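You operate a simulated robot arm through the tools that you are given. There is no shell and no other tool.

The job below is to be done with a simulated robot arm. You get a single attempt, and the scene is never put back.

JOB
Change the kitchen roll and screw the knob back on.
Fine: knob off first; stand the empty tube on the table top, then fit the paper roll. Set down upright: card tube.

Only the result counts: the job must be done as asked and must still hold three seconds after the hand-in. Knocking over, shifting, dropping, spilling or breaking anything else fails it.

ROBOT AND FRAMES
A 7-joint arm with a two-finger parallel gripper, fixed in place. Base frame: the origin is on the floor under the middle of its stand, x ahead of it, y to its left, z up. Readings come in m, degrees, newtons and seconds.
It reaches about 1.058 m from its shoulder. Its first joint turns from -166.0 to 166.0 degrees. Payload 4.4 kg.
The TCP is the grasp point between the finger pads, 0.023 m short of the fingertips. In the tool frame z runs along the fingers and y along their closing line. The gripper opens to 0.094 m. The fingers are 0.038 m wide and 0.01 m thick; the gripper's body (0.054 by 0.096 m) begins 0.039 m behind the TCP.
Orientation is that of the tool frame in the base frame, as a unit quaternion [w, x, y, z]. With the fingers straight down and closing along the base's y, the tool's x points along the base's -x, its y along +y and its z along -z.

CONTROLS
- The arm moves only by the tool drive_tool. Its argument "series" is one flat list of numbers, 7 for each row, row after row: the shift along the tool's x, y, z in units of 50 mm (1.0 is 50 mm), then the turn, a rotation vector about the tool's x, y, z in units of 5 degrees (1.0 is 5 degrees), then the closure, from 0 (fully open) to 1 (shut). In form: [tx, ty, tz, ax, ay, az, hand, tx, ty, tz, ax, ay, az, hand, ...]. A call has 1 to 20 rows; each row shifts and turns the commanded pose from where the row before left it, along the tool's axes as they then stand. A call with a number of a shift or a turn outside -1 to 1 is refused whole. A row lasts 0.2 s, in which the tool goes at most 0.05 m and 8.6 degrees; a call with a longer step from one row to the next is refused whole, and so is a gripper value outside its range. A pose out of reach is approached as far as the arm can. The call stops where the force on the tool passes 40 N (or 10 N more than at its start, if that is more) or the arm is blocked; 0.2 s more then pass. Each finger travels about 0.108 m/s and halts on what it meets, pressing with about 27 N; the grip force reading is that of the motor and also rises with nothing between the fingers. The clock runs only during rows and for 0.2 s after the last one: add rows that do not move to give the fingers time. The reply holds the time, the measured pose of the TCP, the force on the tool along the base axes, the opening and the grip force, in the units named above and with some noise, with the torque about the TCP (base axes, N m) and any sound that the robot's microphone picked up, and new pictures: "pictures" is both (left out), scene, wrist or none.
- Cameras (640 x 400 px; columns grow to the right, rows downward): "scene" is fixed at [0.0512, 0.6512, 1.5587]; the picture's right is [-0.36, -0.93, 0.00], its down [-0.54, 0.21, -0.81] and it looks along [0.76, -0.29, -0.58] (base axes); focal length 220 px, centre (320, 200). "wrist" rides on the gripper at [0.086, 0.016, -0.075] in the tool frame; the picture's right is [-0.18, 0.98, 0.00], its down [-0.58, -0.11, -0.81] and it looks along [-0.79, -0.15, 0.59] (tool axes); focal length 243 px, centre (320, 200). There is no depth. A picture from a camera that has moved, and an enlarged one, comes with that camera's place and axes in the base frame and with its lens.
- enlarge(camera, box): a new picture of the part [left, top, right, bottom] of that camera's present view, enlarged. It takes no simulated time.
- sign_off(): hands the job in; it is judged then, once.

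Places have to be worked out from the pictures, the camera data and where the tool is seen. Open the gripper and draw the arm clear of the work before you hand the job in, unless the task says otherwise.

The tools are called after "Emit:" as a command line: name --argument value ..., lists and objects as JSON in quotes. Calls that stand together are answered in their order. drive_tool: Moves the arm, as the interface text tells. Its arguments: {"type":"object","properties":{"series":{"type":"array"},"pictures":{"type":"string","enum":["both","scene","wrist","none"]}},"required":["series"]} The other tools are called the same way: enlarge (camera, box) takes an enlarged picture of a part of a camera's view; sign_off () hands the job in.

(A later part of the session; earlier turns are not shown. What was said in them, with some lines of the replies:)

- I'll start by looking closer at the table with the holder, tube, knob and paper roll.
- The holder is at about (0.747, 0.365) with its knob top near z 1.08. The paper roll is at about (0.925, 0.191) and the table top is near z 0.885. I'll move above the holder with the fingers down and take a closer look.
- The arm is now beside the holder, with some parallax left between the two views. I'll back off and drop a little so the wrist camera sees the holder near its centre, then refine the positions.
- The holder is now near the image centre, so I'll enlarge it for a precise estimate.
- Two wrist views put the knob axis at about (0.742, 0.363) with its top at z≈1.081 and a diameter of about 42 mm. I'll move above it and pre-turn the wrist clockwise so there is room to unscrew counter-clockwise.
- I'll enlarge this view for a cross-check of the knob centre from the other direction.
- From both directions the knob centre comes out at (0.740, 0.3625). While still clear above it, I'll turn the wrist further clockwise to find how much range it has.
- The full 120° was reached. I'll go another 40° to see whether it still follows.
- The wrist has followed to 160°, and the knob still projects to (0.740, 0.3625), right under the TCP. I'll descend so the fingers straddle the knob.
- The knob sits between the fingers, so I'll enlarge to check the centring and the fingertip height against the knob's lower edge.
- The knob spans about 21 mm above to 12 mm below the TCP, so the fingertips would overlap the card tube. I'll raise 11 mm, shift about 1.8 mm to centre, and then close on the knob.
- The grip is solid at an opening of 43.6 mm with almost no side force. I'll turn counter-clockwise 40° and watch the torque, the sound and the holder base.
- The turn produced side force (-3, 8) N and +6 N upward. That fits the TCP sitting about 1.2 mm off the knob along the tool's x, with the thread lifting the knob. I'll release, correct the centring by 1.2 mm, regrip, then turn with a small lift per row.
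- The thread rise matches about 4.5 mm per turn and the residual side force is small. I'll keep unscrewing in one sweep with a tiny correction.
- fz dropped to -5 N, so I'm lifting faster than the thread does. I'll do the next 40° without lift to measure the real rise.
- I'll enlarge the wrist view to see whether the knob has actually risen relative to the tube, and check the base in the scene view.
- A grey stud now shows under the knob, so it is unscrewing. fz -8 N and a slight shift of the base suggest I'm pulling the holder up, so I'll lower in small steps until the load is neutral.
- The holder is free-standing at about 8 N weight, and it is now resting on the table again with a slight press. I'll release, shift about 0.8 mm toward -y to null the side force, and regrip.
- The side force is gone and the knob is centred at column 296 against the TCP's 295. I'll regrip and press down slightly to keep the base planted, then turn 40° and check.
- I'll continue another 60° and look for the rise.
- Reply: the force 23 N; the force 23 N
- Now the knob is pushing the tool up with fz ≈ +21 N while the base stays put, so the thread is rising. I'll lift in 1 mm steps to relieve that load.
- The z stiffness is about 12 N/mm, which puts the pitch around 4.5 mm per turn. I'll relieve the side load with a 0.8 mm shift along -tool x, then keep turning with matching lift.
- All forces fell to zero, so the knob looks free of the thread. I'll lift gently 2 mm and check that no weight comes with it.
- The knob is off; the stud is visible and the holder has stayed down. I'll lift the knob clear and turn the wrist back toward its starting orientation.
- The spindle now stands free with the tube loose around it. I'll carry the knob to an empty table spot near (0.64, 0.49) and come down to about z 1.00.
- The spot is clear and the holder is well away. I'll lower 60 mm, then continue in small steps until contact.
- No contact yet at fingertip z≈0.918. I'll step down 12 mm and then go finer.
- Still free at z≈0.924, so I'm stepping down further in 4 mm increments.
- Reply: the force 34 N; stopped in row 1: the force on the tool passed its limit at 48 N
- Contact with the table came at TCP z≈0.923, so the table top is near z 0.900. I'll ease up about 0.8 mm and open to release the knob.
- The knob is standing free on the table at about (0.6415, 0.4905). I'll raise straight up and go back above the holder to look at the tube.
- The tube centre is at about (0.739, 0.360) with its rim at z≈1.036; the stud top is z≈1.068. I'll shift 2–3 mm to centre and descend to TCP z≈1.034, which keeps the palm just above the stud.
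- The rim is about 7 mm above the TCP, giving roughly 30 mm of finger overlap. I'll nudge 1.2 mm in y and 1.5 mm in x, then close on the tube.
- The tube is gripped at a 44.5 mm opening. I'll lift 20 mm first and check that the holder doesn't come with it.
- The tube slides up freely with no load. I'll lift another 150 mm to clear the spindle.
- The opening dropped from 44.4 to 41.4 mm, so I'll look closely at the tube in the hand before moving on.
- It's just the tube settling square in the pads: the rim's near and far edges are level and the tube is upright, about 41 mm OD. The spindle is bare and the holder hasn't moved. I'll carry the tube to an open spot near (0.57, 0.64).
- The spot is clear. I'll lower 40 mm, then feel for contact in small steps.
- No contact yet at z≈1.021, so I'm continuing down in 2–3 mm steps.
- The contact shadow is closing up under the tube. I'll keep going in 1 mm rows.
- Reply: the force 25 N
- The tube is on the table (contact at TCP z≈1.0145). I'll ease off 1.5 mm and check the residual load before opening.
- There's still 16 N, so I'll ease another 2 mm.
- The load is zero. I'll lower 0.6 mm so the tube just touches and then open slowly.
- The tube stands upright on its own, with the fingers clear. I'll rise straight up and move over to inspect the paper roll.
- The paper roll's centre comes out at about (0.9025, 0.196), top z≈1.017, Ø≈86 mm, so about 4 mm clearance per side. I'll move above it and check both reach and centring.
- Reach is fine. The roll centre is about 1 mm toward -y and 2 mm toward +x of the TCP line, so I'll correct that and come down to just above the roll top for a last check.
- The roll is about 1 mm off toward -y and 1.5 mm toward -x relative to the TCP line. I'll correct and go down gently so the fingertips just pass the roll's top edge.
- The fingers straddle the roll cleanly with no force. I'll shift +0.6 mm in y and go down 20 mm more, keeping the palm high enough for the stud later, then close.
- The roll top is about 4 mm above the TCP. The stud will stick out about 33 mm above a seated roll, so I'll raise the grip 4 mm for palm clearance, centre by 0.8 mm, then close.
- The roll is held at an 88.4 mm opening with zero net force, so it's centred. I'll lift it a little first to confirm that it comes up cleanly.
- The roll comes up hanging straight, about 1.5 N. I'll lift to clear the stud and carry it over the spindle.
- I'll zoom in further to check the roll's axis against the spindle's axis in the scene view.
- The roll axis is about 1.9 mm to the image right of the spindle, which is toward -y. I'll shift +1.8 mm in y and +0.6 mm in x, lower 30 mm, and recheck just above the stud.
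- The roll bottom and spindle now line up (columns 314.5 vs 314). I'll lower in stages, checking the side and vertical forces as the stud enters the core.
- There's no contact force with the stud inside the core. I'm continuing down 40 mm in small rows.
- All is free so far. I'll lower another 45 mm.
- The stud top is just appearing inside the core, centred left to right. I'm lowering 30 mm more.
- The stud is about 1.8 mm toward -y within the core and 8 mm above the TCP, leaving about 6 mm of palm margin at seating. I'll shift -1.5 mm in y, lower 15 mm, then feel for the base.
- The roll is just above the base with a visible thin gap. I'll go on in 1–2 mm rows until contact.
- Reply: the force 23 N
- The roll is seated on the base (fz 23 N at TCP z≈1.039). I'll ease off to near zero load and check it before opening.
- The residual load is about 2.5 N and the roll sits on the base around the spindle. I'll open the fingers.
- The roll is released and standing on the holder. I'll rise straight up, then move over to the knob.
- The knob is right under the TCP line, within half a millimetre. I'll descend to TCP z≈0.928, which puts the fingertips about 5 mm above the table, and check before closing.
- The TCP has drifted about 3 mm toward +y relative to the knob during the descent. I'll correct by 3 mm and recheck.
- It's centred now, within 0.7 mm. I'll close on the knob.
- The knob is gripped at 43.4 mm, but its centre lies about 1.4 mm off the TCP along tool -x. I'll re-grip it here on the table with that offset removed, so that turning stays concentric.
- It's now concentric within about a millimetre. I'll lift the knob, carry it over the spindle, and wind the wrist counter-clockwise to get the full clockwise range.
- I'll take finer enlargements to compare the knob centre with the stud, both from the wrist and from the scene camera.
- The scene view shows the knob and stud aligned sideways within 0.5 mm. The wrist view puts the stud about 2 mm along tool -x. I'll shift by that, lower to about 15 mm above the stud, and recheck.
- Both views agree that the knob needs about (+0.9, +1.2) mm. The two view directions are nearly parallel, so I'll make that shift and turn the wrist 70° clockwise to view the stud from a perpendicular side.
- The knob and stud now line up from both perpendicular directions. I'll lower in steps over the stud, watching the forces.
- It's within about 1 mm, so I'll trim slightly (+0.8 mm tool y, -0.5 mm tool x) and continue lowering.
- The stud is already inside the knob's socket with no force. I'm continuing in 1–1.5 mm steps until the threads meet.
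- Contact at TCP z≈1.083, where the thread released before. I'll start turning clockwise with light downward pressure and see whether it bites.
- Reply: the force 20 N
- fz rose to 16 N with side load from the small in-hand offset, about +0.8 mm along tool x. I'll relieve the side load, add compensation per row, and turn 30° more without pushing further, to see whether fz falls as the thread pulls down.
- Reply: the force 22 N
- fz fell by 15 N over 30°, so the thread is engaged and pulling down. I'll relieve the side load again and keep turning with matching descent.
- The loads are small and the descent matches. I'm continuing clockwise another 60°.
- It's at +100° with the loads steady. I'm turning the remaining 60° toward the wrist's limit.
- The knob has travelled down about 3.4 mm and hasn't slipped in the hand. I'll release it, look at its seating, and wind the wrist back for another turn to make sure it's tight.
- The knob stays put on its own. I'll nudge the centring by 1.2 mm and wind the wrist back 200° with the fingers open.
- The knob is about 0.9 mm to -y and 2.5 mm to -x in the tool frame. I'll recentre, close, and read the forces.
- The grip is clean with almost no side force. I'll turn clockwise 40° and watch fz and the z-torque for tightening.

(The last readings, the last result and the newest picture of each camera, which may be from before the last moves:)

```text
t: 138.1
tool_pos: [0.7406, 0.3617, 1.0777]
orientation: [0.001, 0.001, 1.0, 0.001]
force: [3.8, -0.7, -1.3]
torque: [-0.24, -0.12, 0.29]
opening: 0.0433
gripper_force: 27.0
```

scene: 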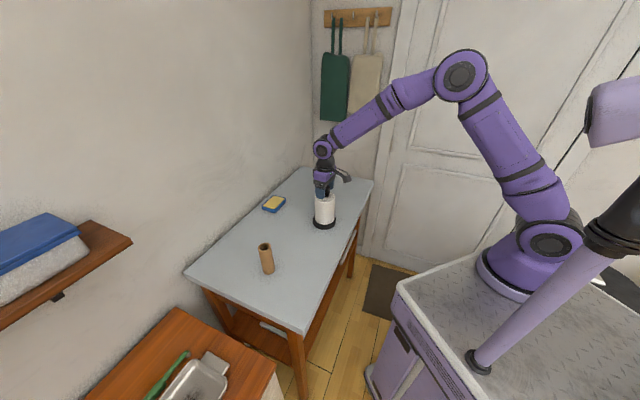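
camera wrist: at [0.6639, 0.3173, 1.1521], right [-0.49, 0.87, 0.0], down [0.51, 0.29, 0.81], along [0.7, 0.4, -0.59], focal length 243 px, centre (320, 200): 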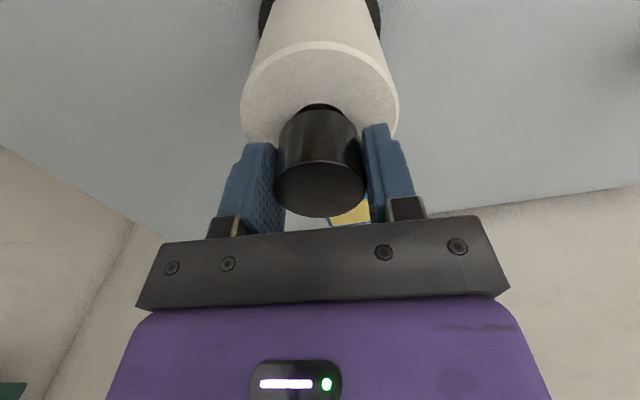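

The torque about z jumped to +0.29 N·m, so the knob has reached its seat and is tightening. I'll give it another 10° to confirm.

Emit:
drive_tool --series '[0, 0, 0, 0, 0, 1, 1, 0, 0, 0, 0, 0, 1, 1]' --pictures "both"

Emit:
enlarge --camera "wrist" --box '[220, 80, 440, 240]'

Emit:
enlarge --camera "scene" --box '[300, 170, 350, 235]'

```text
t: 138.7
tool_pos: [0.7405, 0.3603, 1.0778]
orientation: [0.001, 0.088, 0.996, 0.001]
force: [3.9, 0.4, -0.5]
torque: [-0.22, -0.09, 0.45]
opening: 0.0437
gripper_force: 27.1
camera wrist: at [0.6582, 0.3908, 1.1523], right [0.35, 0.94, 0.0], down [0.55, -0.21, 0.81], along [0.76, -0.28, -0.59], focal length 243 px, centre (320, 200)
```

scene: 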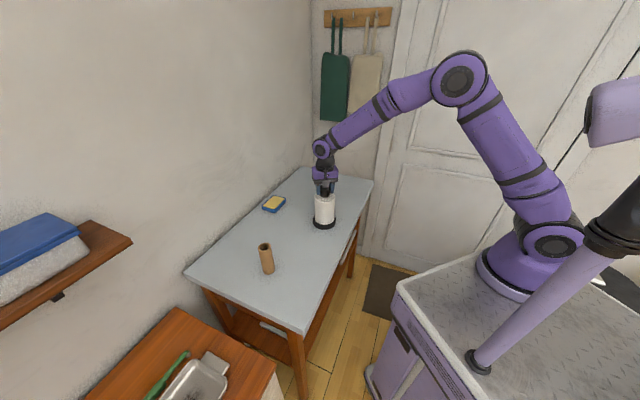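
wrist: 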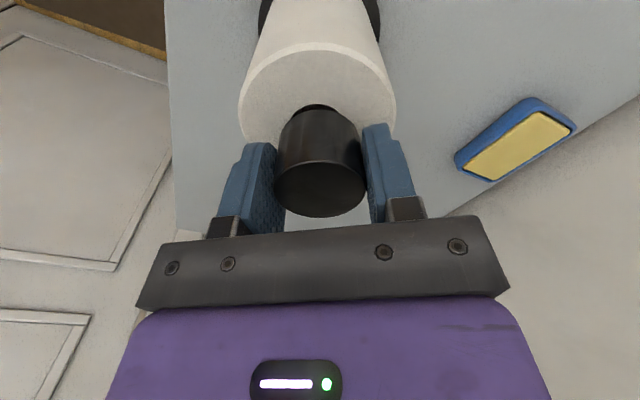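

```text
2.50 times, centred on (330, 160) of wrist
camera zoom: at [0.6582, 0.3908, 1.1523], right [0.35, 0.94, 0.0], down [0.55, -0.21, 0.81], along [0.76, -0.28, -0.59], focal length 606 px, centre (295, 300)
```

zoom: 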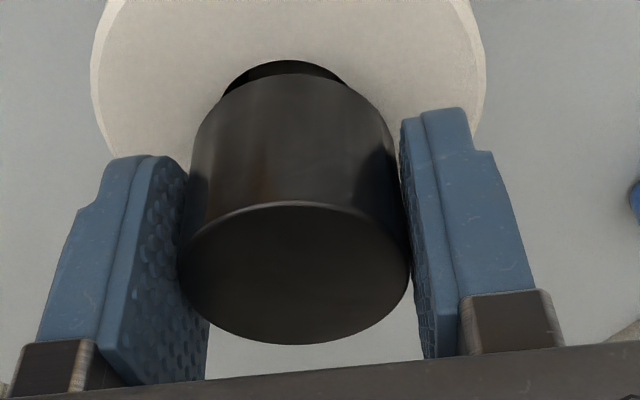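

```text
6.15 times, centred on (325, 202) of scene
camera zoom: at [0.0512, 0.6512, 1.5587], right [-0.36, -0.93, 0.0], down [-0.54, 0.21, -0.81], along [0.76, -0.29, -0.58], focal length 1356 px, centre (289, 185)
```

zoom: 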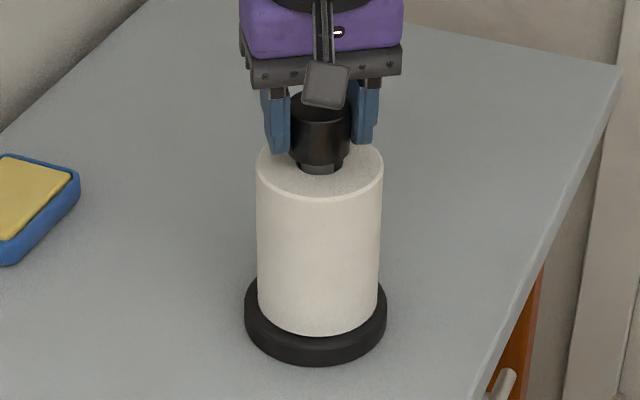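

The torque is now 0.45 N·m and the knob top is back at its original height (~1.085), so it's screwed down. I'll open the fingers and check.

Emit:
drive_tool --series '[0, 0, 0, 0, 0, 0, 0.5, 0, 0, 0, 0, 0, 0, 0.2, 0, 0, 0, 0, 0, 0, 0, 0, 0, 0, 0, 0, 0, 0]' --pictures "wrist"

Emit:
enlarge --camera "wrist" --box '[180, 60, 460, 240]'

```text
t: 139.7
tool_pos: [0.7402, 0.3614, 1.0782]
orientation: [0.001, 0.087, 0.996, 0.001]
force: [0.6, -0.5, -0.1]
torque: [0.02, 0.02, -0.01]
opening: 0.0942
gripper_force: 0.0
camera wrist: at [0.6577, 0.3908, 1.1524], right [0.35, 0.94, 0.0], down [0.55, -0.21, 0.81], along [0.76, -0.28, -0.59], focal length 243 px, centre (320, 200)
```

wrist: 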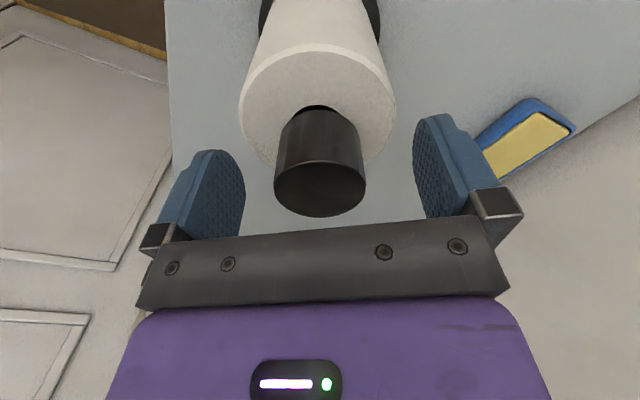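

```text
2.22 times, centred on (320, 150) of wrist
camera zoom: at [0.6577, 0.3908, 1.1524], right [0.35, 0.94, 0.0], down [0.55, -0.21, 0.81], along [0.76, -0.28, -0.59], focal length 539 px, centre (320, 311)
```

zoom: 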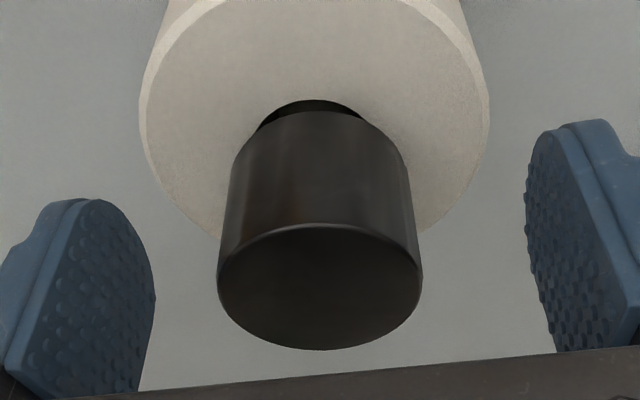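

The knob sits straight with the fingers clear. I'll rise straight up and back away to view the finished holder unobstructed.

Emit:
drive_tool --series '[0, 0, -0.2, 0, 0, 0, 0, 0, 0, -0.7, 0, 0, 0, 0, 0, 0, -0.8, 0, 0, 0, 0, 0, 0, -0.8, 0, 0, 0, 0, 0, 0, -0.8, 0, 0, 0, 0, 0.8, -0.2, -0.3, 0, 0, 0, 0, 0.8, -0.2, -0.3, 0, 0, 0, 0, 0.8, -0.2, -0.3, 0, 0, 0, 0, 0.8, -0.2, -0.3, 0, 0, 0, 0, 0.8, -0.2, -0.3, 0, 0, 0, 0, 0, 0, 0, 0, 0, 0, 0]' --pictures "both"

Emit:
enlarge --camera "scene" --box '[250, 150, 390, 240]'

Emit:
enlarge --camera "scene" --box '[305, 170, 345, 205]'

Emit:
enlarge --camera "scene" --box '[220, 170, 370, 290]'

```text
t: 142.1
tool_pos: [0.5325, 0.3469, 1.3145]
orientation: [0.001, 0.088, 0.996, 0.001]
force: [0.3, 0.4, -0.8]
torque: [0.0, 0.01, 0.0]
opening: 0.0941
gripper_force: 0.2
camera wrist: at [0.4511, 0.3773, 1.3891], right [0.35, 0.94, 0.0], down [0.55, -0.21, 0.81], along [0.76, -0.28, -0.59], focal length 243 px, centre (320, 200)
```

scene: 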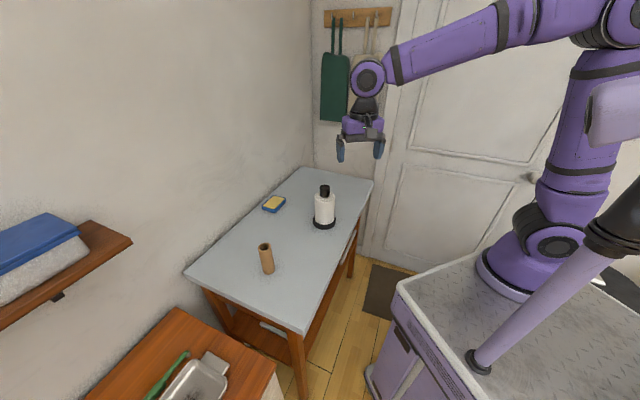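
wrist: 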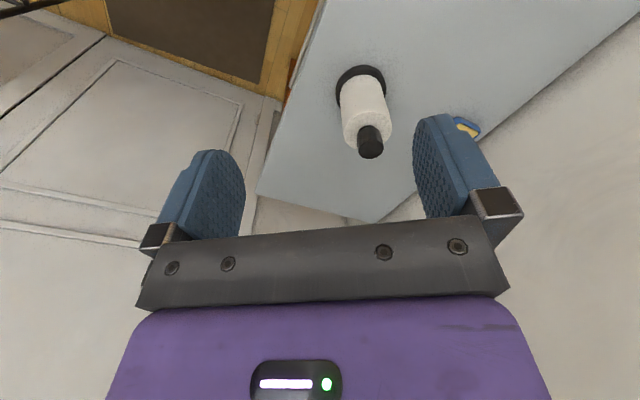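

```text
4.44 times, centred on (320, 195) of scene
camera zoom: at [0.0512, 0.6512, 1.5587], right [-0.36, -0.93, 0.0], down [-0.54, 0.21, -0.81], along [0.76, -0.29, -0.58], focal length 979 px, centre (320, 222)
```

zoom: 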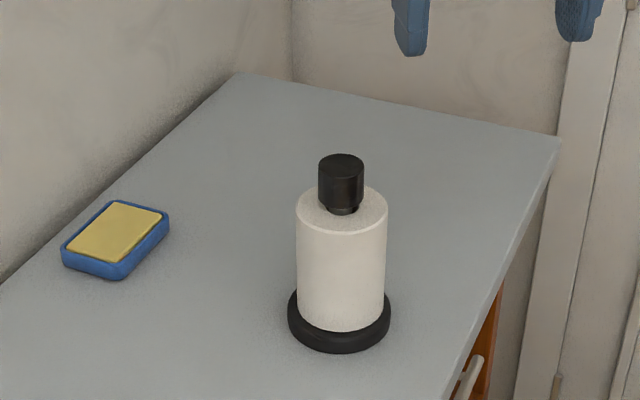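

```text
11.43 times, centred on (325, 188) of scene
camera zoom: at [0.0512, 0.6512, 1.5587], right [-0.36, -0.93, 0.0], down [-0.54, 0.21, -0.81], along [0.76, -0.29, -0.58], focal length 2518 px, centre (263, 343)
```

zoom: 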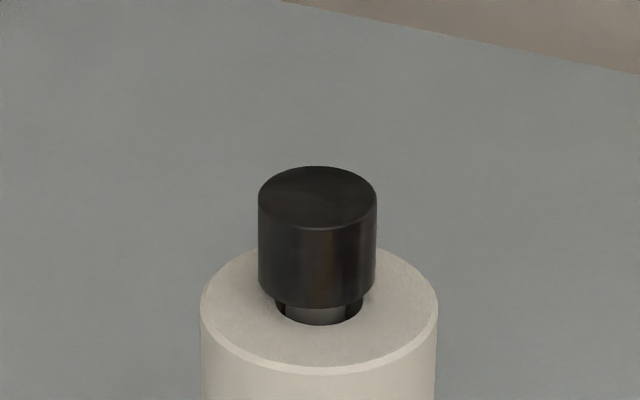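

```text
3.33 times, centred on (295, 230) of scene
camera zoom: at [0.0512, 0.6512, 1.5587], right [-0.36, -0.93, 0.0], down [-0.54, 0.21, -0.81], along [0.76, -0.29, -0.58], focal length 734 px, centre (403, 100)
```

zoom: 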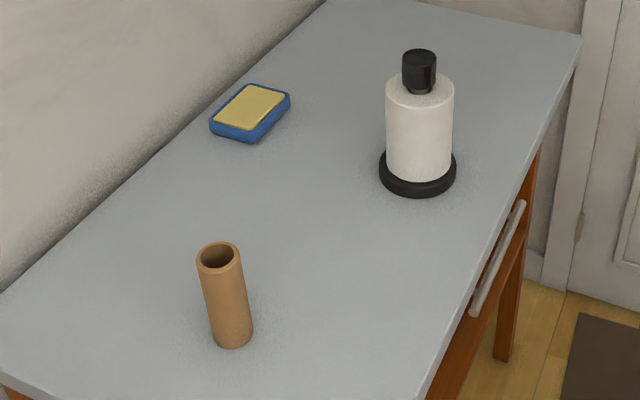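

The knob is back at its original height on the holder with the new roll under it. The empty tube stands upright on the table, the sponge hasn't moved, and the gripper is open and clear, so I'll hand the job in.

Emit:
sign_off

```text
The job is handed in.
```

The kitchen roll is changed and the job is handed in. The new roll is on the holder and the knob is screwed back on. The empty card tube stands upright on the table.

- **Knob:** I turned it until it resisted firmly (about 0.45 N·m). Its top is back at the height it started from, within about 1 mm.
- **Card tube:** It stands free at about (0.57, 0.64), clear of the holder and the sponge.
- **Holder:** The base moved about 2 mm while I was unscrewing the knob, because I briefly pulled it slightly upward. It then stayed in place through the rest of the job.
- **Everything else:** The sponge has not moved and nothing was knocked over. The gripper is open and the arm is drawn back from the table.
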